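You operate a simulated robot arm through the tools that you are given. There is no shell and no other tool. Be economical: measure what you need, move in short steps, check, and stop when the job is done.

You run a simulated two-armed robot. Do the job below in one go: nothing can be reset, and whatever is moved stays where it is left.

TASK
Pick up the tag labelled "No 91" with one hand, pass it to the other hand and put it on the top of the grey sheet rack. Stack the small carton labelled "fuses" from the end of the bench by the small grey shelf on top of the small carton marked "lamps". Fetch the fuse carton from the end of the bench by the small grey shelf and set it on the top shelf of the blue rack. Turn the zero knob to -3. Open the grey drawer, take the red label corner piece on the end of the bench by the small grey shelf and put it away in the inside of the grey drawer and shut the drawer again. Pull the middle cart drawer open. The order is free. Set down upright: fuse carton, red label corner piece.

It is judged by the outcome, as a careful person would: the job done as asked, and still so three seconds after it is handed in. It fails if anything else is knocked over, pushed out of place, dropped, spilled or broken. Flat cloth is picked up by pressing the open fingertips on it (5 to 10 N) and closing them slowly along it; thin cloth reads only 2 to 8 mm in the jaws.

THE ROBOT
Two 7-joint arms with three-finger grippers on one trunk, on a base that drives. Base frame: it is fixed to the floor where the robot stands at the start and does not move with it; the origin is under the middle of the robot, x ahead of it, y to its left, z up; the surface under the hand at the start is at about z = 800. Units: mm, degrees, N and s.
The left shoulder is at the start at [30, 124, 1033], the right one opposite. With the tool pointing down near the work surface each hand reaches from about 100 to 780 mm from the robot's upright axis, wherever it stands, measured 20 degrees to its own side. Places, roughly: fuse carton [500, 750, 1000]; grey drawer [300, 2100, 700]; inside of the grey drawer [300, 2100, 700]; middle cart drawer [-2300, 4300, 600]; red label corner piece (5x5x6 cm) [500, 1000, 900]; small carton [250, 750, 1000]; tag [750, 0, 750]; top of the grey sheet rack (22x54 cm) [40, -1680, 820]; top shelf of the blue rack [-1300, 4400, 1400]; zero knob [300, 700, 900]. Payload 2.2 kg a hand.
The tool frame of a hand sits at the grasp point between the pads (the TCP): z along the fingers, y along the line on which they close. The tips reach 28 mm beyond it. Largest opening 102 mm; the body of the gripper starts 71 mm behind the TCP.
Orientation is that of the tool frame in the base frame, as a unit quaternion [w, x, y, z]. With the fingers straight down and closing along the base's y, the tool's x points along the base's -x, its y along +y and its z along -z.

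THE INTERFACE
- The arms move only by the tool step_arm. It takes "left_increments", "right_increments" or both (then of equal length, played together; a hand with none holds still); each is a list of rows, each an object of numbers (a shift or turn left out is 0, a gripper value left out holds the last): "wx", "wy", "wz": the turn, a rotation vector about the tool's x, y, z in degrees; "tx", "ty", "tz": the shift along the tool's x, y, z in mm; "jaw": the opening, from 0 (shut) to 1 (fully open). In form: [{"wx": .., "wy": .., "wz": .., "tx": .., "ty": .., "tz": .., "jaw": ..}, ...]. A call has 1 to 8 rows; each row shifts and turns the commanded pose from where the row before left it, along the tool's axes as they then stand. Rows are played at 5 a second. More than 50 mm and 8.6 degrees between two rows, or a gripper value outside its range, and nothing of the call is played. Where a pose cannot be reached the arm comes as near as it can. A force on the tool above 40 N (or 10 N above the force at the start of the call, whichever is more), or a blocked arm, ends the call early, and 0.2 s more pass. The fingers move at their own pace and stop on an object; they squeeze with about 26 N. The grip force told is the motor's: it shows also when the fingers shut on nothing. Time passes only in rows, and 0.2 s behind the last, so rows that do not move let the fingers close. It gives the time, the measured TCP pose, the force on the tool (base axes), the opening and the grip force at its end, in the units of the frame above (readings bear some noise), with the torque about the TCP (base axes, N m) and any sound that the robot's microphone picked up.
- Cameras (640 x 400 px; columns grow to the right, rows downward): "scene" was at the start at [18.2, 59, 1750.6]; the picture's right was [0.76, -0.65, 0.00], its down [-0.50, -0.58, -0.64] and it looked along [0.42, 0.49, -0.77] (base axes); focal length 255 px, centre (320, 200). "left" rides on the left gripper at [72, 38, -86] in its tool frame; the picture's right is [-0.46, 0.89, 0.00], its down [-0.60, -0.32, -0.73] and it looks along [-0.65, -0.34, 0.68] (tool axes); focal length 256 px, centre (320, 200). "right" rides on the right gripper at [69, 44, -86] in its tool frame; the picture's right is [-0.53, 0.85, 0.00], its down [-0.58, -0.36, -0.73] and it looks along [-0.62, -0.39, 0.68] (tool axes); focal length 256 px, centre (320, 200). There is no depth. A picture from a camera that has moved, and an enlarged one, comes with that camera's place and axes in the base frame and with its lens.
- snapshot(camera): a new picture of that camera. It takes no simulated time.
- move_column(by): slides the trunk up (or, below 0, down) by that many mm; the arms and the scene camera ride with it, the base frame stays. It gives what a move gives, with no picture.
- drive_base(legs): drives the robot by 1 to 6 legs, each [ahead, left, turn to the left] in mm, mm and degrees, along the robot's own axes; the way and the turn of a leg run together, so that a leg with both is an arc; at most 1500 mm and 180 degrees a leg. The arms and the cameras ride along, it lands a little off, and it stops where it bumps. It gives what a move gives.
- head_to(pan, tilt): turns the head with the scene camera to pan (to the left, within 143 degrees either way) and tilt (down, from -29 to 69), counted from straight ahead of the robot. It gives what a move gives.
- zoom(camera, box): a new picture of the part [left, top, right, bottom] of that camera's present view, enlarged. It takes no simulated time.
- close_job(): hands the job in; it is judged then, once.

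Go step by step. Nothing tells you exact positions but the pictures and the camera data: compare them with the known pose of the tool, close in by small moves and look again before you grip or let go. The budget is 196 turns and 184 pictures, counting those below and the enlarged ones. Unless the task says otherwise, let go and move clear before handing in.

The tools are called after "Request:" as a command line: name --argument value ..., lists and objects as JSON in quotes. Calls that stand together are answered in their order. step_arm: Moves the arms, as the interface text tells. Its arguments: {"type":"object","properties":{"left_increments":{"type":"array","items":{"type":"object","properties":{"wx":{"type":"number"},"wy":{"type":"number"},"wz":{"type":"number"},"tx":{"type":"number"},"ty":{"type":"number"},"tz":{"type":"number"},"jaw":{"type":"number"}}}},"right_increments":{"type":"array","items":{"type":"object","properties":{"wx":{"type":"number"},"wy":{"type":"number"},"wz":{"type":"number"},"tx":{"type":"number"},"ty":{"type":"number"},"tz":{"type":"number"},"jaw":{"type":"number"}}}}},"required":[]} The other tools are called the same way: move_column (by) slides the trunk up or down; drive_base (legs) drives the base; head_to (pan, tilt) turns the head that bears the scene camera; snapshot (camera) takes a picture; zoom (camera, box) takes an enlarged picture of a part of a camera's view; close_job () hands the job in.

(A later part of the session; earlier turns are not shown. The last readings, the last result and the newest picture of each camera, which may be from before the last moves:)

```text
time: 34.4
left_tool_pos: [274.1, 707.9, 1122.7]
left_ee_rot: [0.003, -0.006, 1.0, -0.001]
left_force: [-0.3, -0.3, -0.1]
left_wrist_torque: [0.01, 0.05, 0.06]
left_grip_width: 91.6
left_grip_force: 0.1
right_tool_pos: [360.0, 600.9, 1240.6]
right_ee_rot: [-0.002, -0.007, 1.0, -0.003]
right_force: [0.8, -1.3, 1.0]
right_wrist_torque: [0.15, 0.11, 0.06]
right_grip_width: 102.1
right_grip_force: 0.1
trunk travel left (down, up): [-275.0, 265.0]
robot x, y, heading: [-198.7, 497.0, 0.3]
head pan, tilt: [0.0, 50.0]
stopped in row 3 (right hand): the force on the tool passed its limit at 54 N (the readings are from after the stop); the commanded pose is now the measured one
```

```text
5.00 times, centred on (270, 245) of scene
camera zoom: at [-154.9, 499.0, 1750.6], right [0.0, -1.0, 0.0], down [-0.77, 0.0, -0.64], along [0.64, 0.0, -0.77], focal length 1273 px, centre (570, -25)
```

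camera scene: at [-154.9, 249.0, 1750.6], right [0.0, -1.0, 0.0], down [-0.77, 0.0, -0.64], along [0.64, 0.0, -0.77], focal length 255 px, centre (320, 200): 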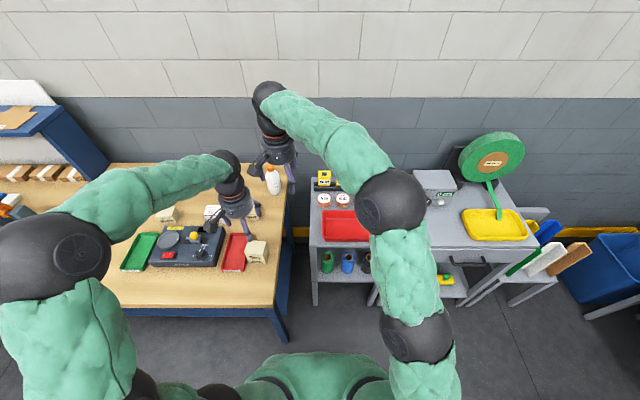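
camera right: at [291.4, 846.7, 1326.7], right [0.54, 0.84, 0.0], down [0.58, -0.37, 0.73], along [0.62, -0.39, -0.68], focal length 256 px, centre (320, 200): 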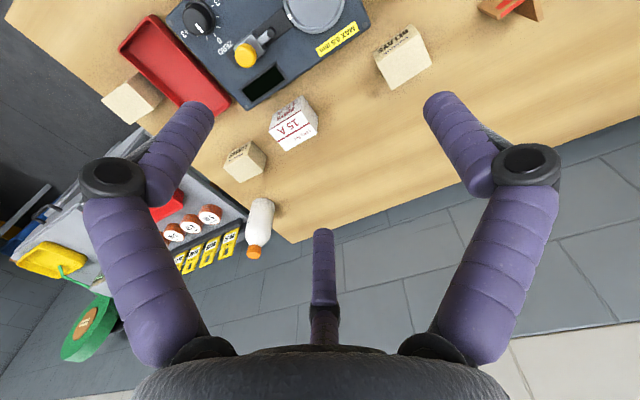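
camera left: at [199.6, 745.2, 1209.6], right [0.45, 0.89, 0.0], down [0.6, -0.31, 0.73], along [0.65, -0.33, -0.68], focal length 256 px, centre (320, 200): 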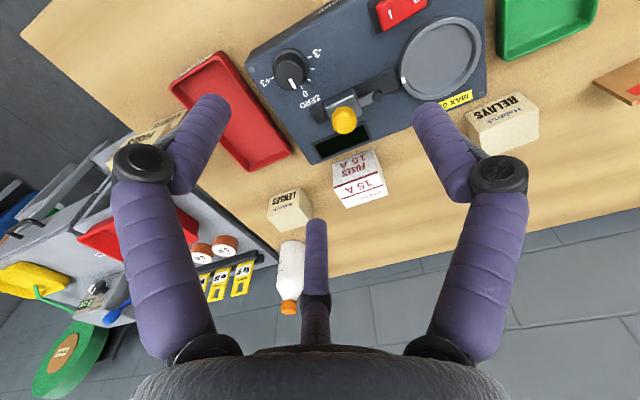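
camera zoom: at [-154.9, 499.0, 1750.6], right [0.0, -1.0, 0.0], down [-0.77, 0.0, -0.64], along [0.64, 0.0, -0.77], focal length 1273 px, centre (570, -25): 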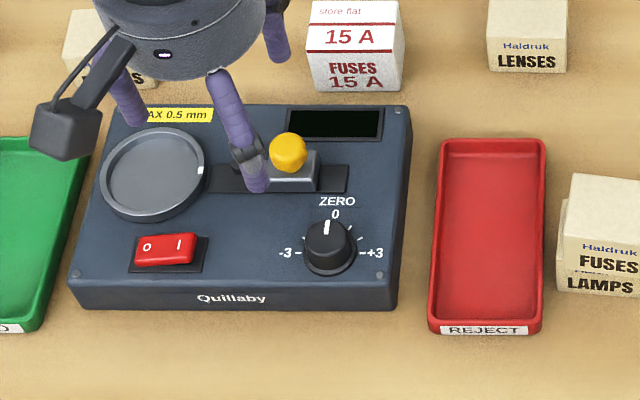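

The two hands touched; I move the right hand well aside to the right first.

Request:
step_arm --right_increments '[{"ty": -40, "tx": 20}, {"ty": -45, "tx": 20}, {"ty": -45, "tx": 20}, {"ty": -45, "tx": 20}, {"ty": -45, "tx": 20}, {"ty": -40}, {}]'

Request:
step_arm --left_increments '[{"tx": 2, "ty": -25}, {"ty": -18}, {"tz": 40}, {"tz": 20}, {}]'

Request:
snapshot --camera "left"

Request:
snapshot --camera "scene"

```text
time: 36.0
left_tool_pos: [275.1, 708.2, 1122.8]
left_ee_rot: [0.003, -0.007, 1.0, 0.0]
left_force: [-0.3, -0.5, -0.2]
left_wrist_torque: [-0.01, -0.03, 0.0]
left_grip_width: 91.9
left_grip_force: 0.0
right_tool_pos: [263.0, 342.1, 1242.8]
right_ee_rot: [-0.001, -0.007, 1.0, -0.003]
right_force: [-0.5, 2.0, 0.5]
right_wrist_torque: [0.01, -0.03, 0.04]
right_grip_width: 102.2
right_grip_force: 0.1
trunk travel left (down, up): [-275.0, 265.0]
robot x, y, heading: [-203.1, 497.2, 0.1]
head pan, tilt: [0.0, 50.0]
```

```text
time: 37.2
left_tool_pos: [273.2, 664.7, 1062.7]
left_ee_rot: [0.002, -0.006, 1.0, 0.0]
left_force: [0.0, 0.6, 0.6]
left_wrist_torque: [-0.01, -0.03, 0.0]
left_grip_width: 91.9
left_grip_force: 0.1
right_tool_pos: [263.6, 341.4, 1243.7]
right_ee_rot: [-0.001, -0.006, 1.0, -0.003]
right_force: [-0.6, -0.1, -0.2]
right_wrist_torque: [-0.01, 0.01, -0.02]
right_grip_width: 101.8
right_grip_force: 0.0
trunk travel left (down, up): [-275.0, 265.0]
robot x, y, heading: [-202.2, 500.0, 0.3]
head pan, tilt: [0.0, 50.0]
```

```text
143 pictures are left
camera left: at [198.5, 702.9, 1148.3], right [0.45, 0.89, 0.0], down [0.6, -0.31, 0.73], along [0.66, -0.33, -0.68], focal length 256 px, centre (320, 200)
```

left: 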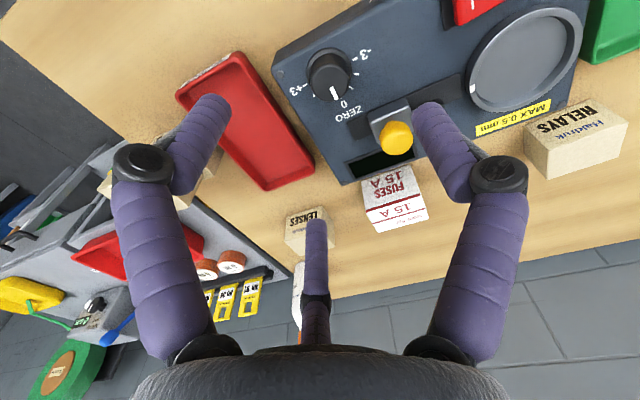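

```text
142 pictures are left
camera scene: at [-154.5, 499.7, 1750.6], right [0.0, -1.0, 0.0], down [-0.77, 0.0, -0.64], along [0.64, 0.0, -0.77], focal length 255 px, centre (320, 200)
```

scene: 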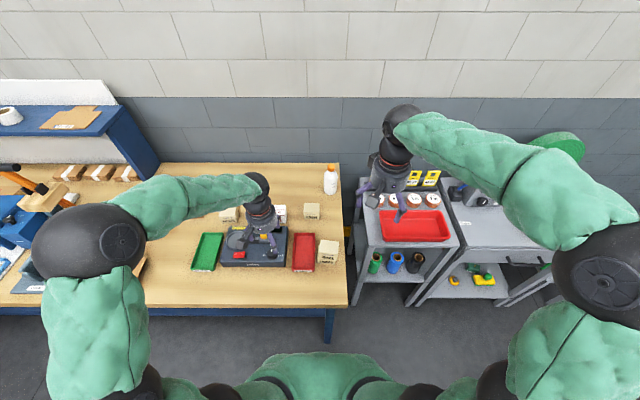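

Request:
zoom --camera "left" --box '[270, 30, 390, 130]'

Request:
zoom --camera "scene" --box '[215, 215, 305, 275]'

```text
4.00 times, centred on (330, 80) of left
camera zoom: at [198.5, 702.9, 1148.3], right [0.45, 0.89, 0.0], down [0.6, -0.31, 0.73], along [0.66, -0.33, -0.68], focal length 1024 px, centre (280, 680)
```

zoom: 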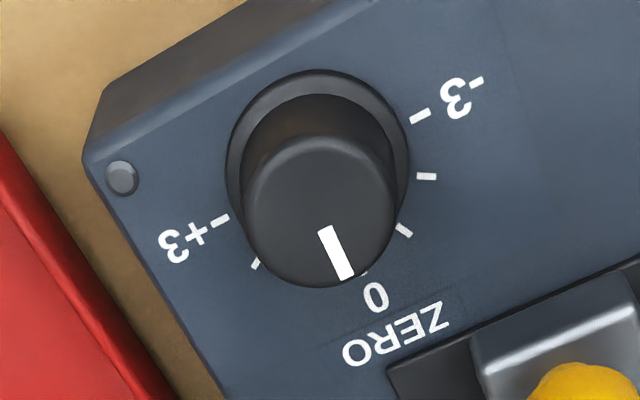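

```text
6.67 times, centred on (260, 245) of scene
camera zoom: at [-154.5, 499.7, 1750.6], right [0.0, -1.0, 0.0], down [-0.77, 0.0, -0.64], along [0.64, 0.0, -0.77], focal length 1698 px, centre (720, -100)
```

zoom: 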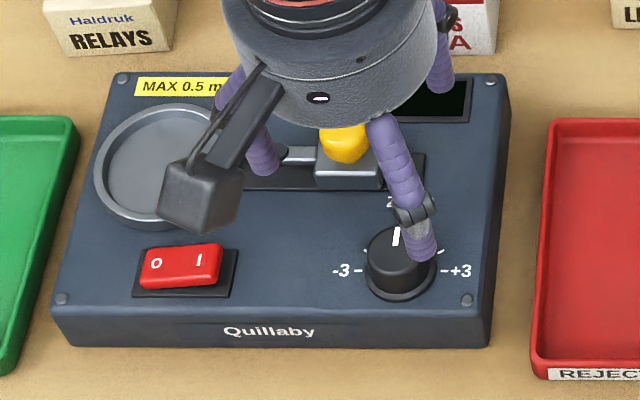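

Knob centre ≈[277,672], −3 is 90° counter-clockwise. I pre-turn the wrist +45°, centre and descend around the knob.

Request:
step_arm --left_increments '[{"tx": -4, "ty": 8, "jaw": 0.5}, {"wz": 8.5}, {"wz": 8.5}, {"wz": 8.5}, {"wz": 8.5}, {"wz": 8.5}, {"wz": 2.5}, {"tz": 45}]'

Request:
snapshot --camera "left"

Request:
zoom --camera "scene" --box '[215, 215, 305, 275]'

```text
time: 39.0
left_tool_pos: [277.3, 672.2, 1017.4]
left_ee_rot: [0.002, 0.377, 0.926, 0.001]
left_force: [0.0, 0.6, 0.2]
left_wrist_torque: [0.0, 0.04, 0.0]
left_grip_width: 50.8
left_grip_force: 0.1
right_tool_pos: [265.4, 341.4, 1242.4]
right_ee_rot: [-0.002, -0.006, 1.0, -0.004]
right_force: [0.1, -0.3, -0.8]
right_wrist_torque: [-0.01, 0.03, 0.03]
right_grip_width: 102.1
right_grip_force: 0.0
trunk travel left (down, up): [-275.0, 265.0]
robot x, y, heading: [-200.3, 499.0, 0.1]
head pan, tilt: [0.0, 50.0]
```

```text
139 pictures are left
camera left: at [251.6, 750.2, 1103.6], right [0.95, 0.31, 0.0], down [0.21, -0.65, 0.73], along [0.23, -0.7, -0.68], focal length 256 px, centre (320, 200)
```

left: 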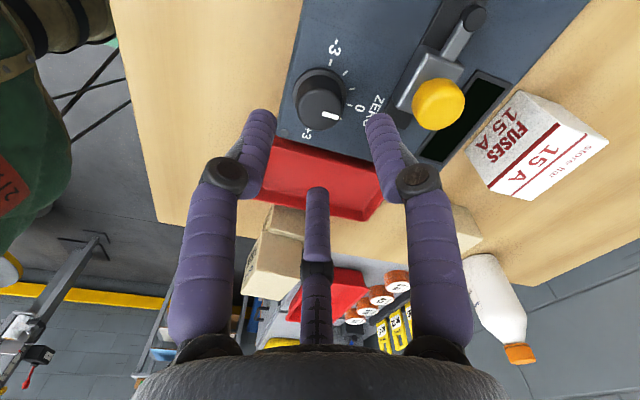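

```text
6.67 times, centred on (260, 245) of scene
camera zoom: at [-152.6, 499.8, 1750.5], right [0.0, -1.0, 0.0], down [-0.77, 0.0, -0.64], along [0.64, 0.0, -0.77], focal length 1698 px, centre (720, -100)
```

zoom: 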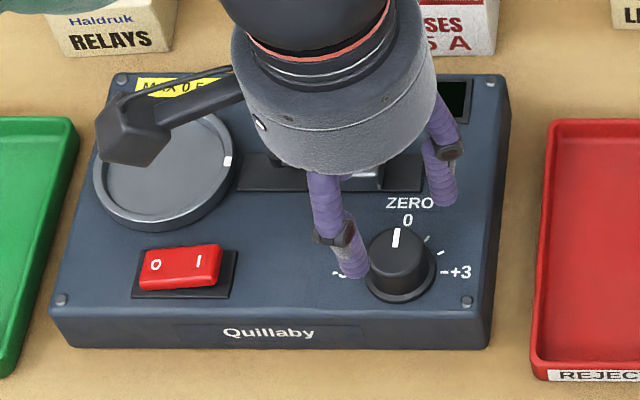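

Request:
step_arm --left_increments '[{"tz": 40}, {"tz": 17}, {}, {"jaw": 0.2}, {"jaw": 0.2}, {}]'

Request:
snapshot --camera "left"

```text
time: 40.4
left_tool_pos: [277.1, 670.9, 960.6]
left_ee_rot: [0.004, 0.377, 0.926, 0.002]
left_force: [9.5, -17.7, -2.1]
left_wrist_torque: [-1.02, -0.93, 0.02]
left_grip_width: 31.3
left_grip_force: 45.4
right_tool_pos: [264.4, 338.1, 1243.2]
right_ee_rot: [-0.002, -0.006, 1.0, -0.004]
right_force: [-0.1, 0.0, 0.4]
right_wrist_torque: [-0.03, -0.01, -0.01]
right_grip_width: 102.3
right_grip_force: 0.1
trunk travel left (down, up): [-275.0, 265.0]
robot x, y, heading: [-196.7, 497.9, 0.3]
head pan, tilt: [0.0, 50.0]
```

```text
137 pictures are left
camera left: at [251.3, 749.6, 1047.3], right [0.95, 0.31, 0.01], down [0.21, -0.65, 0.73], along [0.23, -0.7, -0.68], focal length 256 px, centre (320, 200)
```

left: 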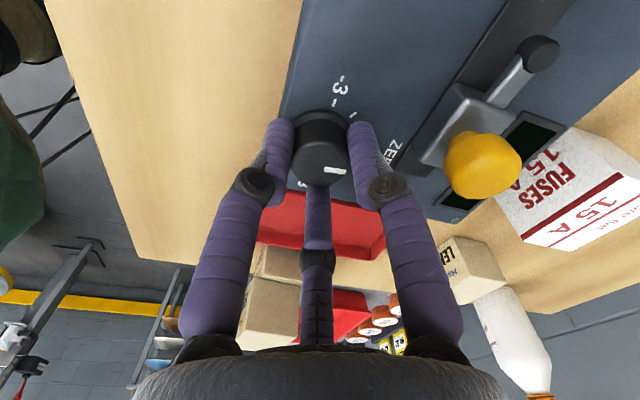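

Request:
step_arm --left_increments '[{"tx": -2}, {}]'

Request:
step_arm --left_increments '[{"wz": -6}, {"wz": -6}, {"wz": -6}, {}]'

Request:
snapshot --camera "left"

```text
time: 41.0
left_tool_pos: [277.2, 670.4, 960.7]
left_ee_rot: [0.002, 0.377, 0.926, 0.002]
left_force: [7.8, -14.5, 2.5]
left_wrist_torque: [-0.47, -0.41, -0.03]
left_grip_width: 31.2
left_grip_force: 45.1
right_tool_pos: [263.6, 340.0, 1243.2]
right_ee_rot: [-0.003, -0.006, 1.0, -0.003]
right_force: [0.2, -0.4, 0.2]
right_wrist_torque: [-0.01, 0.02, 0.0]
right_grip_width: 102.0
right_grip_force: 0.1
trunk travel left (down, up): [-275.0, 265.0]
robot x, y, heading: [-199.7, 499.5, 0.4]
head pan, tilt: [0.0, 50.0]
```

```text
time: 42.0
left_tool_pos: [277.7, 670.9, 960.6]
left_ee_rot: [0.001, 0.227, 0.974, 0.002]
left_force: [4.6, -9.0, 1.9]
left_wrist_torque: [0.09, 0.26, 0.0]
left_grip_width: 31.5
left_grip_force: 44.4
right_tool_pos: [262.4, 340.3, 1243.1]
right_ee_rot: [-0.002, -0.007, 1.0, -0.003]
right_force: [0.6, 0.1, -0.1]
right_wrist_torque: [0.02, -0.02, -0.02]
right_grip_width: 101.9
right_grip_force: 0.0
trunk travel left (down, up): [-275.0, 265.0]
robot x, y, heading: [-198.4, 502.1, 0.2]
head pan, tilt: [0.0, 50.0]
```

```text
136 pictures are left
camera left: at [228.8, 737.8, 1047.4], right [0.81, 0.59, 0.0], down [0.4, -0.55, 0.73], along [0.43, -0.59, -0.68], focal length 256 px, centre (320, 200)
```

left: 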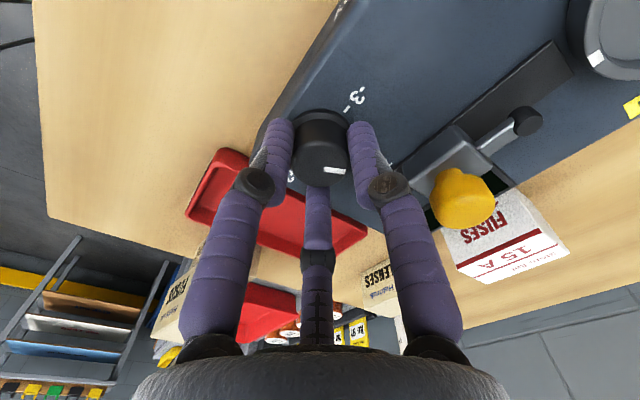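

The knob turns with the hand; I continue to 90° in total.

Request:
step_arm --left_increments '[{"wz": -6}, {"wz": -6}, {"wz": -6}, {"wz": -6}, {"wz": -6}, {"wz": -6}, {}]'

Request:
step_arm --left_increments '[{"wz": -6}, {"wz": -6}, {"wz": -6}, {"wz": -6}, {"wz": -6}, {"wz": -6}, {}]'

Request:
snapshot --camera "left"

Request:
zoom --camera "scene" --box '[215, 215, 305, 275]'

```text
time: 43.6
left_tool_pos: [277.5, 670.5, 960.7]
left_ee_rot: [0.002, -0.086, 0.996, 0.001]
left_force: [1.3, -7.3, -2.6]
left_wrist_torque: [0.01, 0.23, -0.01]
left_grip_width: 31.3
left_grip_force: 45.4
right_tool_pos: [263.1, 340.2, 1242.3]
right_ee_rot: [-0.003, -0.006, 1.0, -0.002]
right_force: [0.4, 0.7, 0.1]
right_wrist_torque: [-0.01, -0.01, 0.04]
right_grip_width: 102.1
right_grip_force: 0.1
trunk travel left (down, up): [-275.0, 265.0]
robot x, y, heading: [-200.7, 497.7, 0.1]
head pan, tilt: [0.0, 50.0]
```

```text
time: 45.2
left_tool_pos: [277.9, 670.2, 960.2]
left_ee_rot: [0.002, -0.39, 0.921, 0.0]
left_force: [-1.3, -2.3, -4.8]
left_wrist_torque: [-0.11, -0.18, -0.67]
left_grip_width: 31.3
left_grip_force: 45.2
right_tool_pos: [264.5, 340.7, 1243.4]
right_ee_rot: [-0.002, -0.006, 1.0, -0.002]
right_force: [0.1, 0.4, 0.0]
right_wrist_torque: [0.01, 0.04, -0.02]
right_grip_width: 102.4
right_grip_force: 0.0
trunk travel left (down, up): [-275.0, 265.0]
robot x, y, heading: [-198.0, 504.8, 0.4]
head pan, tilt: [0.0, 50.0]
```

```text
135 pictures are left
camera left: at [199.2, 646.6, 1047.2], right [-0.31, 0.95, 0.0], down [0.65, 0.21, 0.73], along [0.7, 0.23, -0.68], focal length 256 px, centre (320, 200)
```

left: 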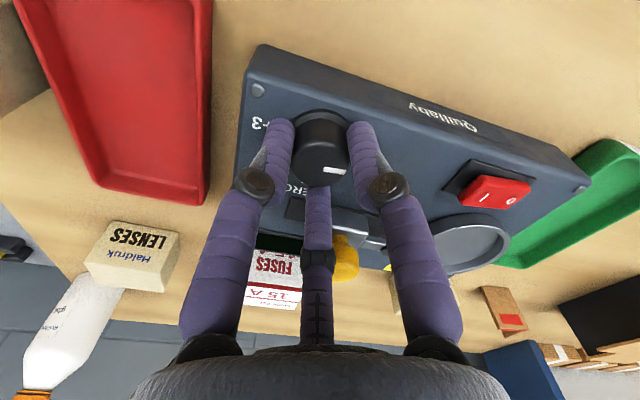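

```text
6.67 times, centred on (260, 245) of scene
camera zoom: at [-154.4, 499.4, 1750.6], right [0.0, -1.0, 0.0], down [-0.77, 0.0, -0.64], along [0.64, 0.0, -0.77], focal length 1698 px, centre (720, -100)
```

zoom: 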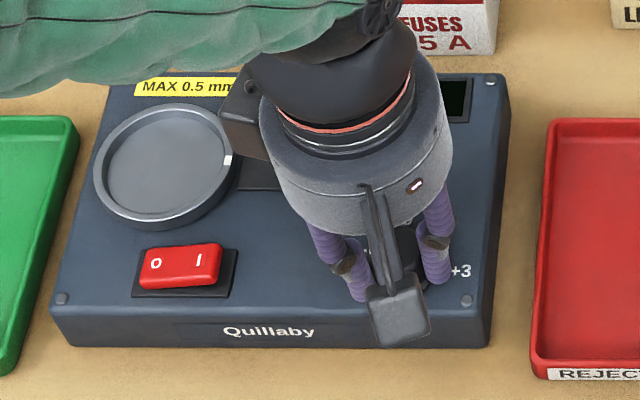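

Request:
step_arm --left_increments '[{"jaw": 0.5}, {}, {"tz": -25}, {"tz": -45}, {"tz": -45}, {"tz": -45}, {}]'

Request:
zoom --camera "left" --box '[220, 0, 420, 130]'

Request:
snapshot --camera "left"

```text
time: 46.8
left_tool_pos: [276.8, 669.8, 1120.7]
left_ee_rot: [0.001, -0.388, 0.922, 0.0]
left_force: [0.7, -0.9, -0.3]
left_wrist_torque: [0.03, 0.02, 0.01]
left_grip_width: 51.1
left_grip_force: 0.1
right_tool_pos: [264.5, 340.6, 1243.3]
right_ee_rot: [-0.003, -0.006, 1.0, -0.004]
right_force: [0.9, 0.3, -0.1]
right_wrist_torque: [-0.01, -0.03, 0.04]
right_grip_width: 101.8
right_grip_force: 0.3
trunk travel left (down, up): [-275.0, 265.0]
robot x, y, heading: [-200.3, 497.0, 0.4]
head pan, tilt: [0.0, 50.0]
```

```text
3.08 times, centred on (320, 65) of left
camera zoom: at [199.4, 646.3, 1207.5], right [-0.31, 0.95, 0.0], down [0.65, 0.21, 0.73], along [0.7, 0.23, -0.68], focal length 788 px, centre (320, 615)
```

zoom: 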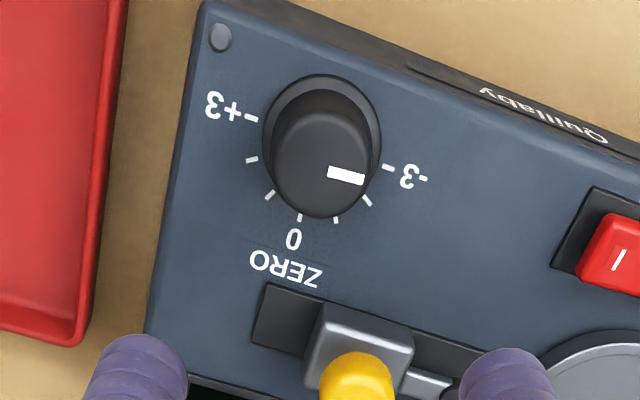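

```text
132 pictures are left
camera left: at [199.4, 646.3, 1207.5], right [-0.31, 0.95, 0.0], down [0.65, 0.21, 0.73], along [0.7, 0.23, -0.68], focal length 256 px, centre (320, 200)
```

left: 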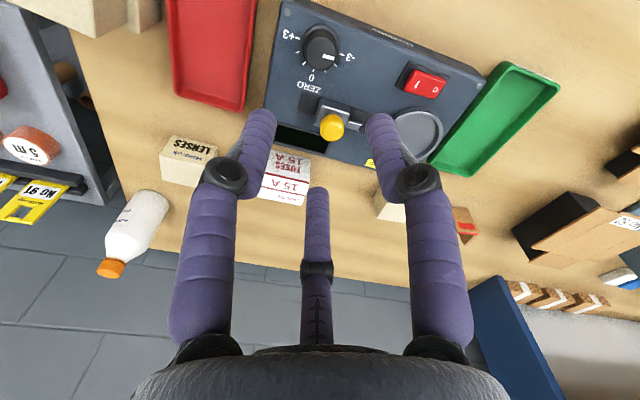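

The knob reads −3. Next the tag: I turn the left wrist so it closes along x and drive to the small grey shelf.

Request:
step_arm --left_increments '[{"tz": -40, "wz": -8, "jaw": 1.0}, {"tz": -40, "wz": -8}, {"wz": -8}, {"wz": -8}, {"wz": -8}, {"wz": -4}, {}]'

Request:
drive_base --legs '[[0, -440, 0], [250, 0, 0]]'

Request:
head_to --pan 10 --tilt 50

Request:
snapshot --camera "scene"

Request:
snapshot --camera "left"

```text
time: 48.4
left_tool_pos: [276.9, 671.4, 1201.5]
left_ee_rot: [0.002, -0.705, 0.709, -0.001]
left_force: [-0.3, 0.1, -0.5]
left_wrist_torque: [0.02, 0.0, 0.0]
left_grip_width: 102.1
left_grip_force: 0.0
right_tool_pos: [263.2, 342.2, 1242.9]
right_ee_rot: [-0.002, -0.007, 1.0, -0.004]
right_force: [0.1, 0.5, -0.7]
right_wrist_torque: [-0.01, 0.02, 0.0]
right_grip_width: 101.8
right_grip_force: 0.0
trunk travel left (down, up): [-275.0, 265.0]
robot x, y, heading: [-201.0, 499.7, 0.0]
head pan, tilt: [0.0, 50.0]
```

```text
time: 52.5
left_tool_pos: [525.0, 233.1, 1201.9]
left_ee_rot: [0.001, -0.705, 0.71, -0.002]
left_force: [0.1, 0.3, 0.1]
left_wrist_torque: [0.01, 0.04, 0.01]
left_grip_width: 102.0
left_grip_force: 0.1
right_tool_pos: [508.8, -97.1, 1243.5]
right_ee_rot: [-0.003, -0.006, 1.0, -0.004]
right_force: [0.6, -0.2, -0.3]
right_wrist_torque: [-0.01, 0.0, -0.04]
right_grip_width: 101.8
right_grip_force: 0.0
trunk travel left (down, up): [-275.0, 265.0]
robot x, y, heading: [47.7, 61.3, -0.2]
head pan, tilt: [0.0, 50.0]
```

```text
time: 53.2
left_tool_pos: [523.6, 232.9, 1202.3]
left_ee_rot: [0.002, -0.704, 0.71, -0.002]
left_force: [-0.5, 0.5, 0.0]
left_wrist_torque: [-0.02, -0.03, -0.01]
left_grip_width: 101.7
left_grip_force: 0.0
right_tool_pos: [508.1, -99.1, 1243.8]
right_ee_rot: [-0.001, -0.005, 1.0, -0.003]
right_force: [0.2, -0.9, -0.7]
right_wrist_torque: [-0.01, -0.02, -0.02]
right_grip_width: 102.0
right_grip_force: 0.0
trunk travel left (down, up): [-275.0, 265.0]
robot x, y, heading: [44.6, 64.3, 0.1]
head pan, tilt: [10.0, 50.0]
```

```text
131 pictures are left
camera scene: at [88.8, 75.3, 1750.6], right [0.17, -0.98, 0.0], down [-0.75, -0.13, -0.64], along [0.63, 0.11, -0.77], focal length 255 px, centre (320, 200)
```

scene: 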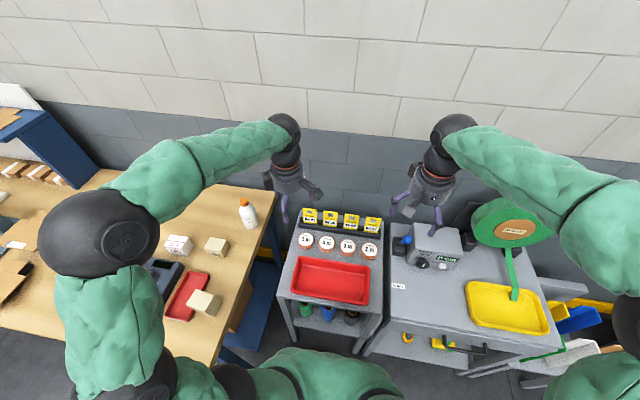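

```text
130 pictures are left
camera left: at [482.9, 161.2, 1288.3], right [-0.88, 0.47, 0.0], down [0.32, 0.6, 0.73], along [0.35, 0.65, -0.68], focal length 256 px, centre (320, 200)
```

left: 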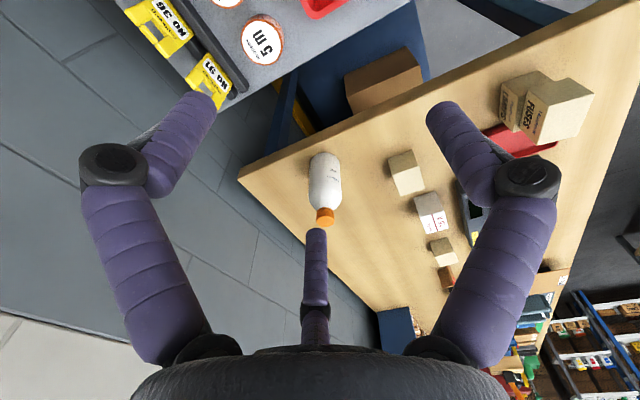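

Request:
zoom --camera "scene" --box '[270, 190, 405, 280]'

Request:
zoom --camera "left" --box '[110, 0, 290, 120]'

Request:
snapshot --camera "right"

```text
4.44 times, centred on (338, 235) of scene
camera zoom: at [88.8, 75.3, 1750.6], right [0.17, -0.98, 0.0], down [-0.75, -0.13, -0.64], along [0.63, 0.11, -0.77], focal length 1132 px, centre (242, 44)
```

zoom: 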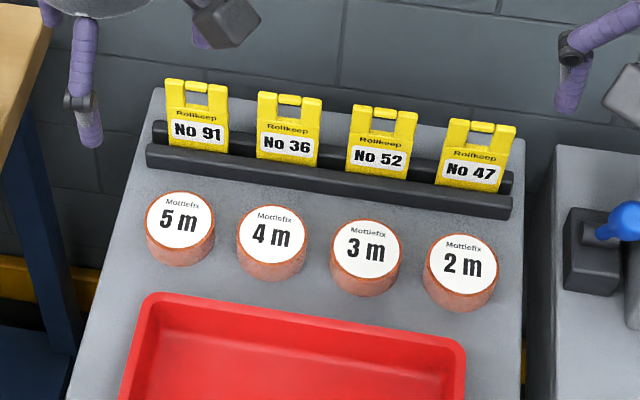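

```text
3.33 times, centred on (200, 60) of left
camera zoom: at [482.9, 161.2, 1288.3], right [-0.88, 0.47, 0.0], down [0.32, 0.6, 0.73], along [0.35, 0.65, -0.68], focal length 853 px, centre (720, 667)
```

zoom: 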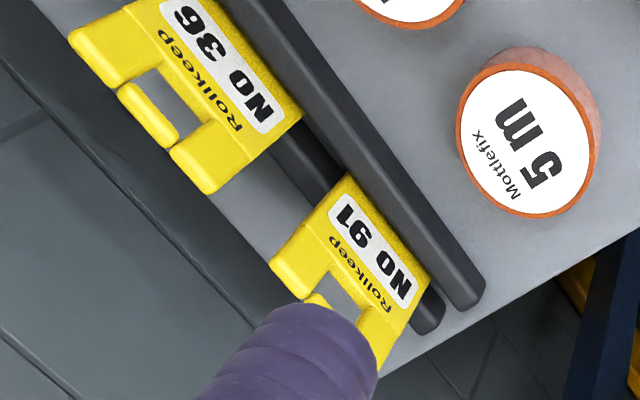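

```text
127 pictures are left
camera right: at [437.2, -53.0, 1330.3], right [0.53, 0.85, -0.01], down [0.58, -0.35, 0.73], along [0.62, -0.39, -0.68], focal length 256 px, centre (320, 200)
```

right: 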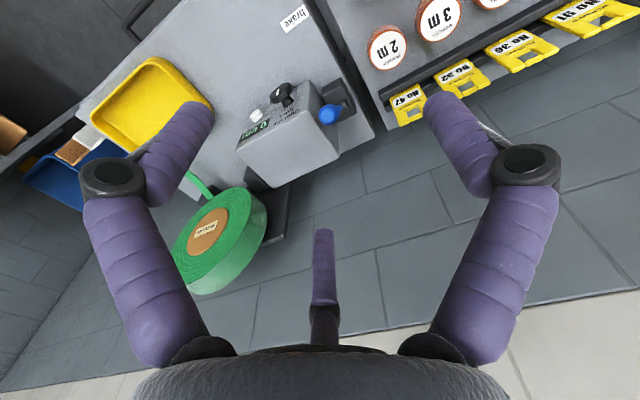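

I bring the left hand nearer above the tag to triangulate it.

Request:
step_arm --left_increments '[{"ty": -40, "tz": 40}, {"ty": -40, "tz": 40}, {"ty": -40, "tz": 40}, {"ty": -40, "tz": 40}, {"ty": -20, "tx": -8, "tz": 40}, {}]'

Request:
snapshot --camera "left"

Request:
zoom --camera "left" --box '[190, 20, 370, 140]'

Request:
zoom --camera "scene" --box '[270, 180, 390, 260]'

```text
refused: row 1 steps farther than a row can; nothing moved
```

```text
126 pictures are left
camera left: at [482.9, 161.2, 1288.3], right [-0.88, 0.47, 0.0], down [0.32, 0.6, 0.73], along [0.35, 0.65, -0.68], focal length 256 px, centre (320, 200)
```

left: 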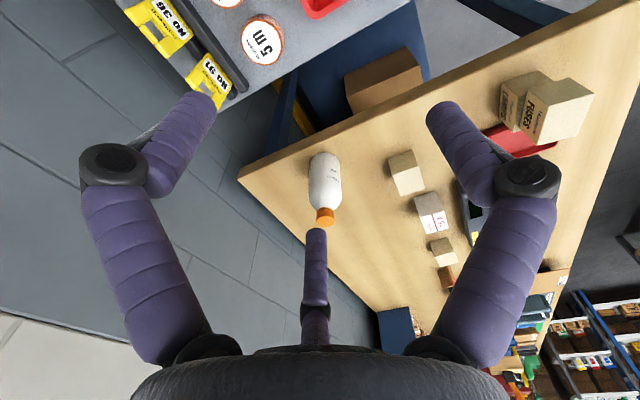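

```text
3.33 times, centred on (280, 80) of left
camera zoom: at [482.9, 161.2, 1288.3], right [-0.88, 0.47, 0.0], down [0.32, 0.6, 0.73], along [0.35, 0.65, -0.68], focal length 853 px, centre (453, 600)
```

zoom: 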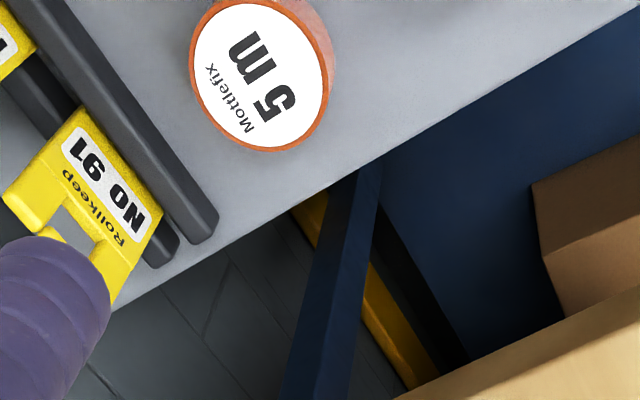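

```text
5.00 times, centred on (330, 220) of scene
camera zoom: at [88.8, 75.3, 1750.6], right [0.17, -0.98, 0.0], down [-0.75, -0.13, -0.64], along [0.63, 0.11, -0.77], focal length 1273 px, centre (270, 100)
```

zoom: 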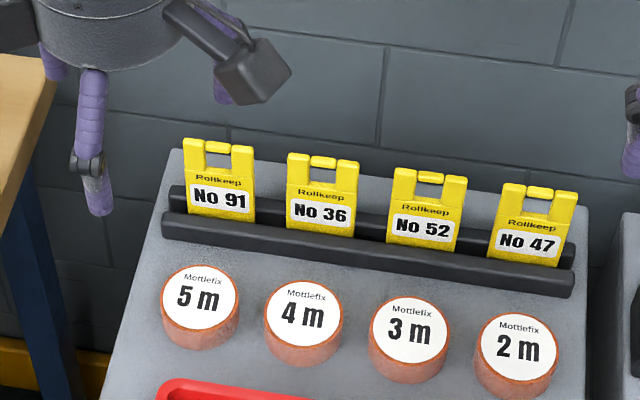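

Request:
step_arm --left_increments '[{"ty": -32, "tz": 34}, {"ty": -32, "tz": 34}, {"ty": -32, "tz": 34}, {"ty": -32, "tz": 34}, {"ty": -32, "tz": 34}, {"ty": -15, "tx": -8, "tz": 20}, {}]'

Request:
snapshot --camera "left"

Request:
zoom --camera "scene" --box '[270, 180, 390, 260]'

```text
time: 54.8
left_tool_pos: [701.9, 240.5, 1012.7]
left_ee_rot: [0.001, -0.705, 0.709, -0.002]
left_force: [0.4, 0.9, 0.7]
left_wrist_torque: [-0.02, 0.01, 0.02]
left_grip_width: 101.9
left_grip_force: 0.2
right_tool_pos: [507.8, -97.9, 1242.4]
right_ee_rot: [-0.003, -0.005, 1.0, -0.002]
right_force: [0.6, 0.6, 0.8]
right_wrist_torque: [0.02, 0.0, -0.02]
right_grip_width: 102.0
right_grip_force: 0.1
trunk travel left (down, up): [-275.0, 265.0]
robot x, y, heading: [47.9, 61.8, -0.1]
head pan, tilt: [10.0, 50.0]
```

```text
123 pictures are left
camera left: at [662.2, 168.9, 1099.5], right [-0.88, 0.47, 0.0], down [0.32, 0.6, 0.73], along [0.35, 0.65, -0.68], focal length 256 px, centre (320, 200)
```

left: 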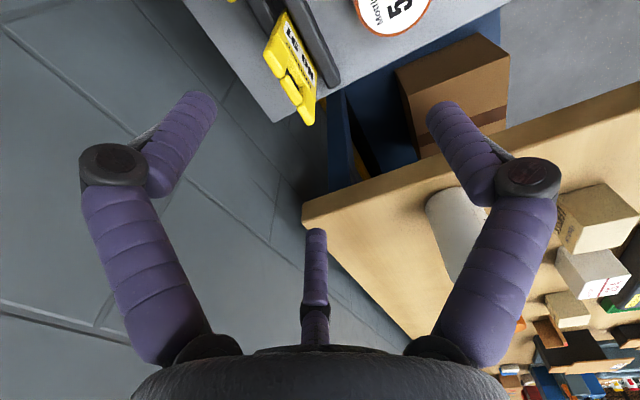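

```text
5.00 times, centred on (330, 220) of scene
camera zoom: at [89.1, 75.1, 1750.7], right [0.17, -0.98, 0.0], down [-0.75, -0.13, -0.64], along [0.63, 0.11, -0.77], focal length 1273 px, centre (270, 100)
```

zoom: 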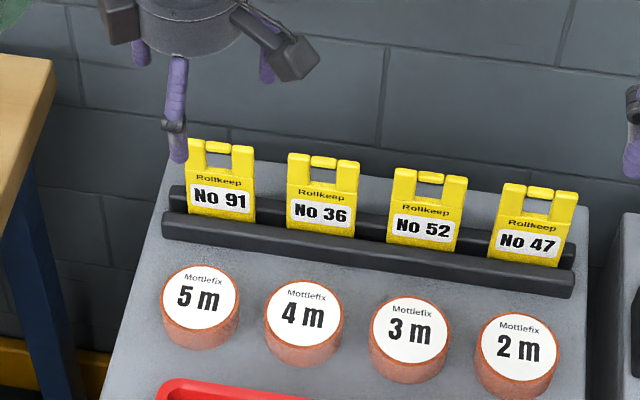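

Request:
zoom --camera "left" --box '[230, 0, 380, 140]'

```text
2.86 times, centred on (305, 70) of left
camera zoom: at [662.2, 168.9, 1099.5], right [-0.88, 0.47, 0.0], down [0.32, 0.6, 0.73], along [0.35, 0.65, -0.68], focal length 731 px, centre (363, 571)
```

zoom: 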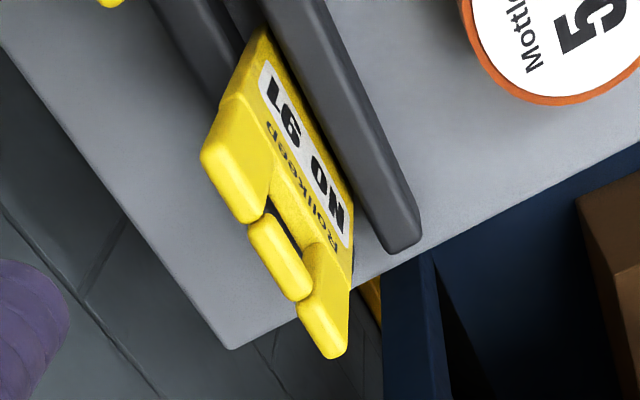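

Tag top is about [721,231,908], plate ~57 wide, facing −x. I centre above it and look again.

Request:
step_arm --left_increments '[{"ty": -19, "tx": 9}, {"tz": 40}, {"tz": 12}, {}]'

Request:
snapshot --camera "left"

Request:
zoom --camera "scene" --box '[270, 180, 390, 260]'

```text
time: 55.8
left_tool_pos: [718.7, 229.3, 959.9]
left_ee_rot: [0.003, -0.705, 0.709, -0.001]
left_force: [0.4, -0.1, -0.8]
left_wrist_torque: [0.0, 0.01, 0.01]
left_grip_width: 102.1
left_grip_force: 0.1
right_tool_pos: [509.4, -97.5, 1243.4]
right_ee_rot: [-0.002, -0.006, 1.0, -0.005]
right_force: [-0.3, 0.1, -0.3]
right_wrist_torque: [0.0, -0.02, -0.03]
right_grip_width: 101.9
right_grip_force: 0.1
trunk travel left (down, up): [-275.0, 265.0]
robot x, y, heading: [45.9, 63.1, -0.3]
head pan, tilt: [10.0, 50.0]
```

```text
120 pictures are left
camera left: at [679.7, 158.3, 1046.4], right [-0.88, 0.47, 0.0], down [0.32, 0.6, 0.73], along [0.35, 0.65, -0.68], focal length 256 px, centre (320, 200)
```

left: 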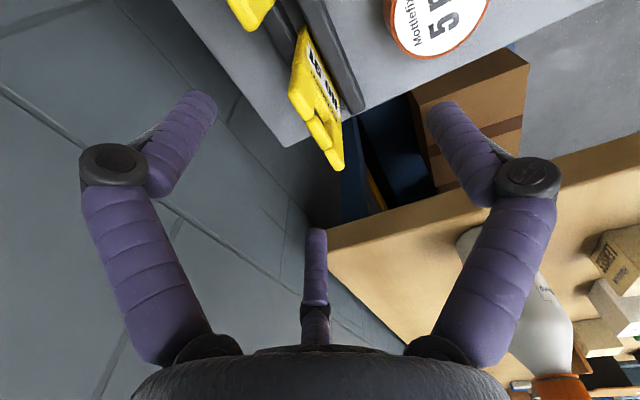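

```text
5.00 times, centred on (330, 220) of scene
camera zoom: at [89.5, 75.7, 1750.6], right [0.17, -0.98, 0.0], down [-0.75, -0.13, -0.64], along [0.63, 0.11, -0.77], focal length 1273 px, centre (270, 100)
```

zoom: 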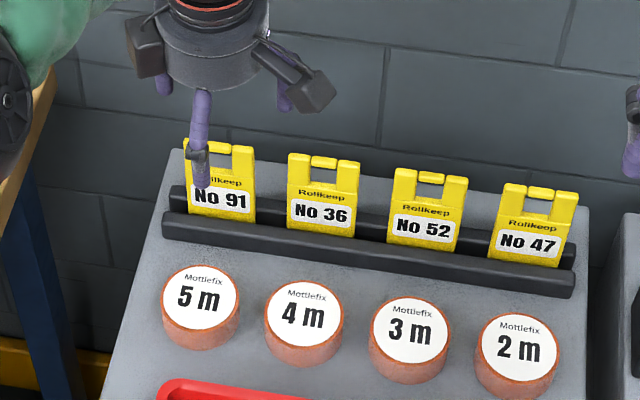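

Request:
step_arm --left_increments '[{"tz": 40}, {"tz": 32}, {}, {"jaw": 0.3}, {"jaw": 0.0}, {}, {}]'

Request:
snapshot --camera "left"

```text
time: 57.4
left_tool_pos: [720.1, 230.3, 888.9]
left_ee_rot: [0.002, -0.704, 0.71, -0.002]
left_force: [2.7, 0.3, 1.6]
left_wrist_torque: [0.02, -0.21, 0.06]
left_grip_width: 13.4
left_grip_force: 25.8
right_tool_pos: [507.9, -97.0, 1243.5]
right_ee_rot: [-0.002, -0.005, 1.0, -0.003]
right_force: [-0.9, -0.1, 0.1]
right_wrist_torque: [-0.01, -0.01, 0.0]
right_grip_width: 102.0
right_grip_force: 0.1
trunk travel left (down, up): [-275.0, 265.0]
robot x, y, heading: [48.2, 61.4, -0.1]
head pan, tilt: [10.0, 50.0]
```

```text
118 pictures are left
camera left: at [680.3, 158.9, 975.6], right [-0.88, 0.47, 0.0], down [0.32, 0.6, 0.73], along [0.35, 0.65, -0.68], focal length 256 px, centre (320, 200)
```

left: 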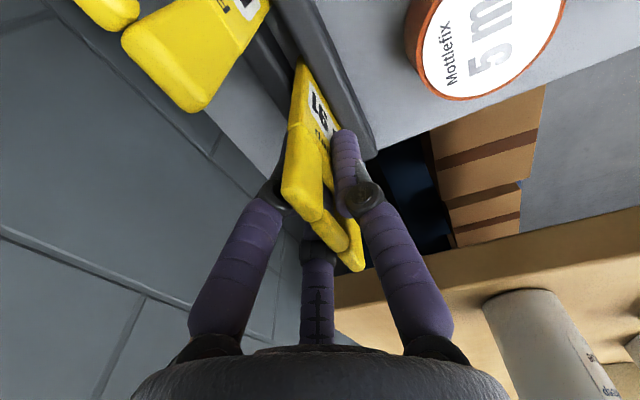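

Held at 13 mm. I lift it straight out of the slot.

Request:
step_arm --left_increments '[{"tz": -15}, {"tz": -20}, {"tz": -40}, {"tz": -45}, {"tz": -45}, {"tz": -45}, {}]'

Request:
snapshot --camera "left"

Request:
snapshot --camera "scene"

```text
time: 59.0
left_tool_pos: [717.8, 231.6, 1098.3]
left_ee_rot: [0.001, -0.705, 0.709, -0.002]
left_force: [1.0, -0.3, -0.1]
left_wrist_torque: [0.01, 0.0, -0.04]
left_grip_width: 13.2
left_grip_force: 26.1
right_tool_pos: [509.4, -97.1, 1242.5]
right_ee_rot: [-0.003, -0.005, 1.0, -0.003]
right_force: [-0.8, 0.3, -0.2]
right_wrist_torque: [-0.02, 0.04, 0.01]
right_grip_width: 102.1
right_grip_force: 0.0
trunk travel left (down, up): [-275.0, 265.0]
robot x, y, heading: [47.1, 63.4, -0.1]
head pan, tilt: [10.0, 50.0]
```

```text
117 pictures are left
camera left: at [677.9, 160.5, 1185.0], right [-0.88, 0.47, 0.0], down [0.32, 0.6, 0.73], along [0.35, 0.64, -0.68], focal length 256 px, centre (320, 200)
```

left: 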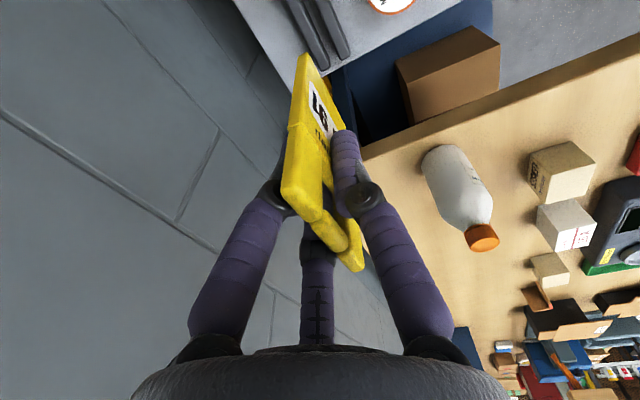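

```text
116 pictures are left
camera scene: at [90.1, 75.6, 1750.6], right [0.17, -0.98, 0.0], down [-0.75, -0.13, -0.64], along [0.63, 0.11, -0.77], focal length 255 px, centre (320, 200)
```

scene: 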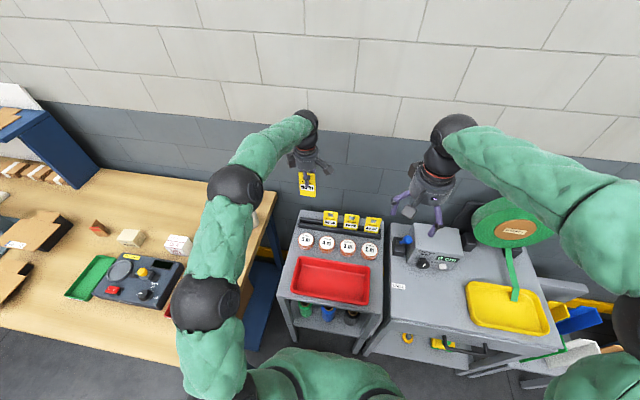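

Tag is free. I back off into open floor, turn the left wrist back so the tag plane faces sideways, and pitch the right hand forward for the hand-over.

Request:
drive_base --legs '[[-380, 0, 0]]'

Request:
step_arm --left_increments '[{"wz": 8.2, "tz": -12}, {"wz": 8.2, "tz": -12}, {"wz": 8.2, "tz": -12}, {"wz": 8.2, "tz": -12}, {"wz": 8.2, "tz": -12}, {"wz": 8.2, "tz": -12}, {"wz": 8.2, "tz": -12}, {"wz": 8.2}]' --right_increments '[{"wy": -8.2}, {"wy": -8.2}, {"wy": -8.2}, {"wy": -8.2}, {"wy": -8.2}, {"wy": -8.2}, {"wy": -8.2}, {"wy": -8.2}]'

Request:
step_arm --left_increments '[{"wz": 8.2}, {"wz": 8.2}, {"wz": 8.0}, {"ty": -35, "tx": 20}, {"ty": -35, "tx": 20}, {"ty": -35, "tx": 20}, {"ty": -35, "tx": 20}, {}]' --right_increments '[{"wy": -8.2}, {"wy": -8.2}, {"wy": -8.0}, {}, {}, {}, {}, {}]'

Request:
head_to --pan 0 --tilt 45

Request:
snapshot --camera "scene"

```text
time: 61.4
left_tool_pos: [340.4, 235.0, 1098.1]
left_ee_rot: [0.002, -0.707, 0.708, -0.001]
left_force: [0.7, 0.3, -0.8]
left_wrist_torque: [0.05, 0.03, -0.03]
left_grip_width: 13.4
left_grip_force: 26.6
right_tool_pos: [134.4, -96.1, 1243.3]
right_ee_rot: [-0.002, -0.008, 1.0, -0.004]
right_force: [0.1, 0.6, -0.2]
right_wrist_torque: [0.01, -0.02, -0.02]
right_grip_width: 102.0
right_grip_force: 0.0
trunk travel left (down, up): [-275.0, 265.0]
robot x, y, heading: [-332.2, 59.9, 0.4]
head pan, tilt: [10.0, 50.0]
```

```text
time: 63.2
left_tool_pos: [340.3, 234.4, 1182.3]
left_ee_rot: [0.003, -0.209, 0.978, 0.0]
left_force: [-0.5, 0.2, 0.3]
left_wrist_torque: [-0.01, -0.03, -0.01]
left_grip_width: 13.4
left_grip_force: 26.1
right_tool_pos: [134.0, -94.9, 1244.7]
right_ee_rot: [0.542, -0.008, 0.84, 0.002]
right_force: [-0.8, 0.8, 0.9]
right_wrist_torque: [0.01, -0.04, -0.02]
right_grip_width: 102.1
right_grip_force: 0.0
trunk travel left (down, up): [-275.0, 265.0]
robot x, y, heading: [-329.3, 58.9, 0.5]
head pan, tilt: [10.0, 50.0]
```

```text
time: 65.0
left_tool_pos: [260.6, 94.9, 1182.6]
left_ee_rot: [0.003, 0.001, 1.0, 0.001]
left_force: [0.6, -0.1, -0.2]
left_wrist_torque: [-0.01, -0.03, 0.0]
left_grip_width: 13.4
left_grip_force: 26.1
right_tool_pos: [134.5, -95.7, 1243.1]
right_ee_rot: [0.706, -0.008, 0.709, 0.003]
right_force: [-0.9, -0.4, -0.2]
right_wrist_torque: [-0.02, 0.01, -0.02]
right_grip_width: 101.9
right_grip_force: 0.1
trunk travel left (down, up): [-275.0, 265.0]
robot x, y, heading: [-326.9, 60.4, 0.3]
head pan, tilt: [10.0, 50.0]
```

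```text
time: 65.7
left_tool_pos: [260.2, 95.8, 1183.7]
left_ee_rot: [0.002, 0.001, 1.0, 0.0]
left_force: [-0.2, -0.7, -1.0]
left_wrist_torque: [0.04, 0.02, 0.0]
left_grip_width: 13.4
left_grip_force: 26.2
right_tool_pos: [134.6, -97.0, 1243.2]
right_ee_rot: [0.705, -0.008, 0.709, 0.002]
right_force: [0.3, -1.2, 0.0]
right_wrist_torque: [0.0, -0.03, -0.02]
right_grip_width: 101.8
right_grip_force: 0.1
trunk travel left (down, up): [-275.0, 265.0]
robot x, y, heading: [-326.5, 60.3, 0.6]
head pan, tilt: [0.0, 45.0]
```

```text
115 pictures are left
camera scene: at [-279.8, 61.0, 1757.5], right [0.01, -1.0, 0.0], down [-0.71, -0.01, -0.71], along [0.71, 0.01, -0.71], focal length 255 px, centre (320, 200)
```

scene: 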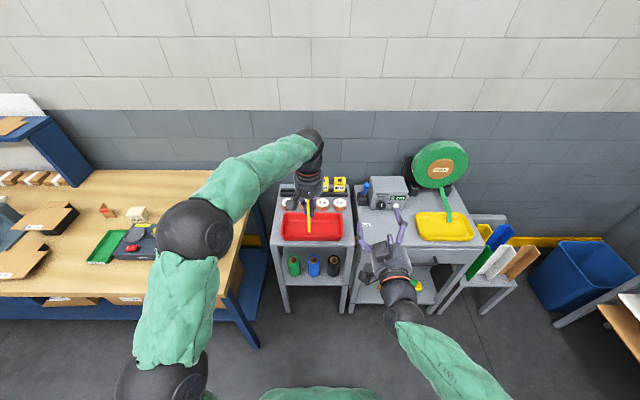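

Request:
step_arm --right_increments '[{"tx": 30, "ty": 25}, {"tx": 30, "ty": 30}, {"tx": 30, "ty": 30}, {"tx": 28, "ty": 30}, {"ty": 40}, {"ty": 36}, {}]'

Request:
snapshot --camera "right"

Request:
snapshot --camera "left"

Request:
zoom --camera "scene" --box '[230, 120, 410, 240]'

```text
time: 67.3
left_tool_pos: [260.6, 95.3, 1182.9]
left_ee_rot: [0.003, 0.001, 1.0, 0.0]
left_force: [0.1, 0.1, -1.1]
left_wrist_torque: [0.03, 0.0, 0.02]
left_grip_width: 13.5
left_grip_force: 26.1
right_tool_pos: [132.2, 94.8, 1122.6]
right_ee_rot: [0.706, -0.009, 0.708, 0.005]
right_force: [-0.7, -0.5, -0.5]
right_wrist_torque: [0.03, -0.01, 0.04]
right_grip_width: 102.1
right_grip_force: 0.0
trunk travel left (down, up): [-275.0, 265.0]
robot x, y, heading: [-330.1, 60.2, 0.4]
head pan, tilt: [0.0, 45.0]
```

```text
114 pictures are left
camera right: at [42.4, 136.9, 1054.8], right [-0.01, 0.85, 0.53], down [-0.72, -0.37, 0.58], along [0.69, -0.38, 0.62], focal length 256 px, centre (320, 200)
```

right: 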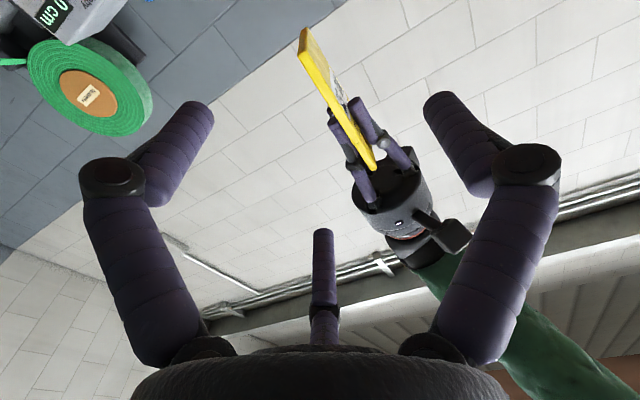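

```text
113 pictures are left
camera left: at [186.2, 133.7, 1269.7], right [0.47, 0.88, 0.0], down [0.6, -0.32, 0.73], along [0.65, -0.34, -0.68], focal length 256 px, centre (320, 200)
```

left: 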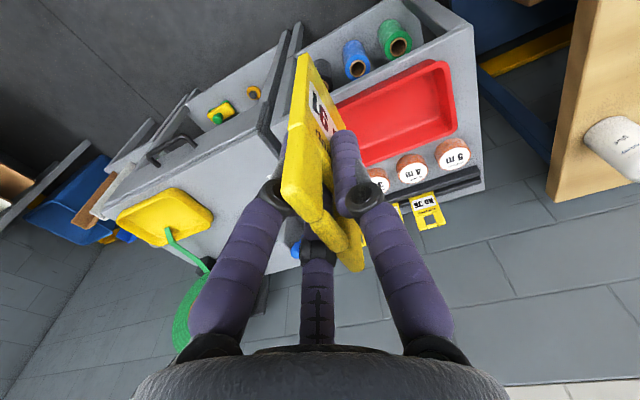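

```text
3.33 times, centred on (320, 180) of scene
camera zoom: at [-280.1, 60.1, 1757.5], right [0.01, -1.0, 0.0], down [-0.71, 0.0, -0.71], along [0.71, 0.01, -0.71], focal length 849 px, centre (320, 267)
```

zoom: 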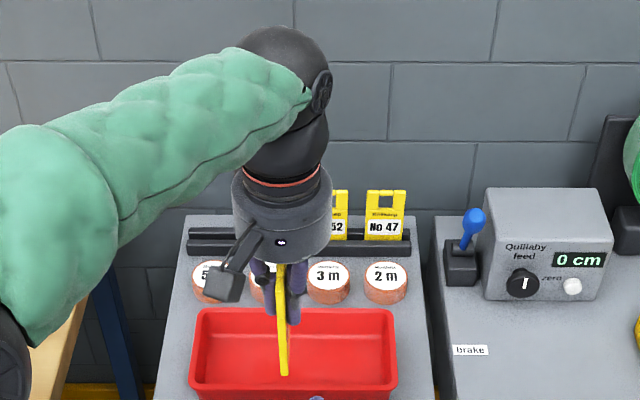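

Aligned: right fingers straddle the lower part of the tag. I advance 108 mm and close.

Request:
step_arm --right_increments '[{"tz": 40}, {"tz": 40}, {"tz": 28}, {}]'

Request:
snapshot --camera "right"

Request:
snapshot --camera "left"

```text
time: 68.3
left_tool_pos: [259.6, 95.5, 1183.1]
left_ee_rot: [0.003, 0.001, 1.0, 0.0]
left_force: [-0.2, 0.4, -0.3]
left_wrist_torque: [-0.04, -0.02, 0.01]
left_grip_width: 13.5
left_grip_force: 25.9
right_tool_pos: [237.3, 95.2, 1122.5]
right_ee_rot: [0.706, -0.008, 0.709, 0.003]
right_force: [0.3, -0.9, 0.3]
right_wrist_torque: [-0.02, -0.01, -0.03]
right_grip_width: 102.0
right_grip_force: 0.1
trunk travel left (down, up): [-275.0, 265.0]
robot x, y, heading: [-328.2, 57.4, 0.2]
head pan, tilt: [0.0, 45.0]
```

```text
111 pictures are left
camera right: at [149.6, 137.5, 1054.3], right [-0.01, 0.85, 0.53], down [-0.72, -0.37, 0.58], along [0.69, -0.38, 0.62], focal length 256 px, centre (320, 200)
```

right: 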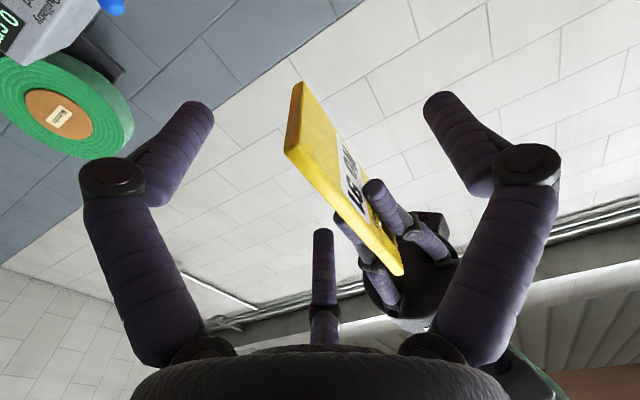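

```text
110 pictures are left
camera left: at [185.9, 134.3, 1269.8], right [0.47, 0.88, 0.0], down [0.6, -0.32, 0.73], along [0.65, -0.34, -0.68], focal length 256 px, centre (320, 200)
```

left: 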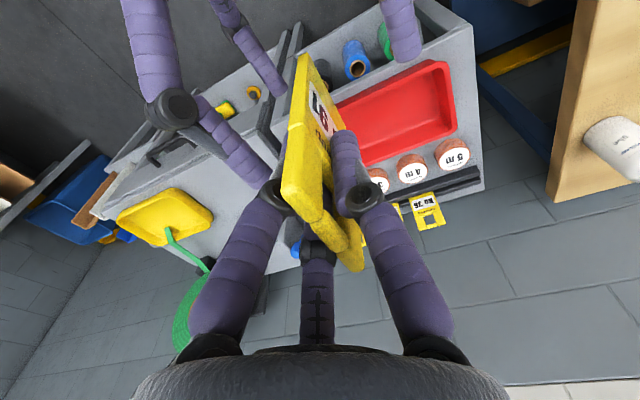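

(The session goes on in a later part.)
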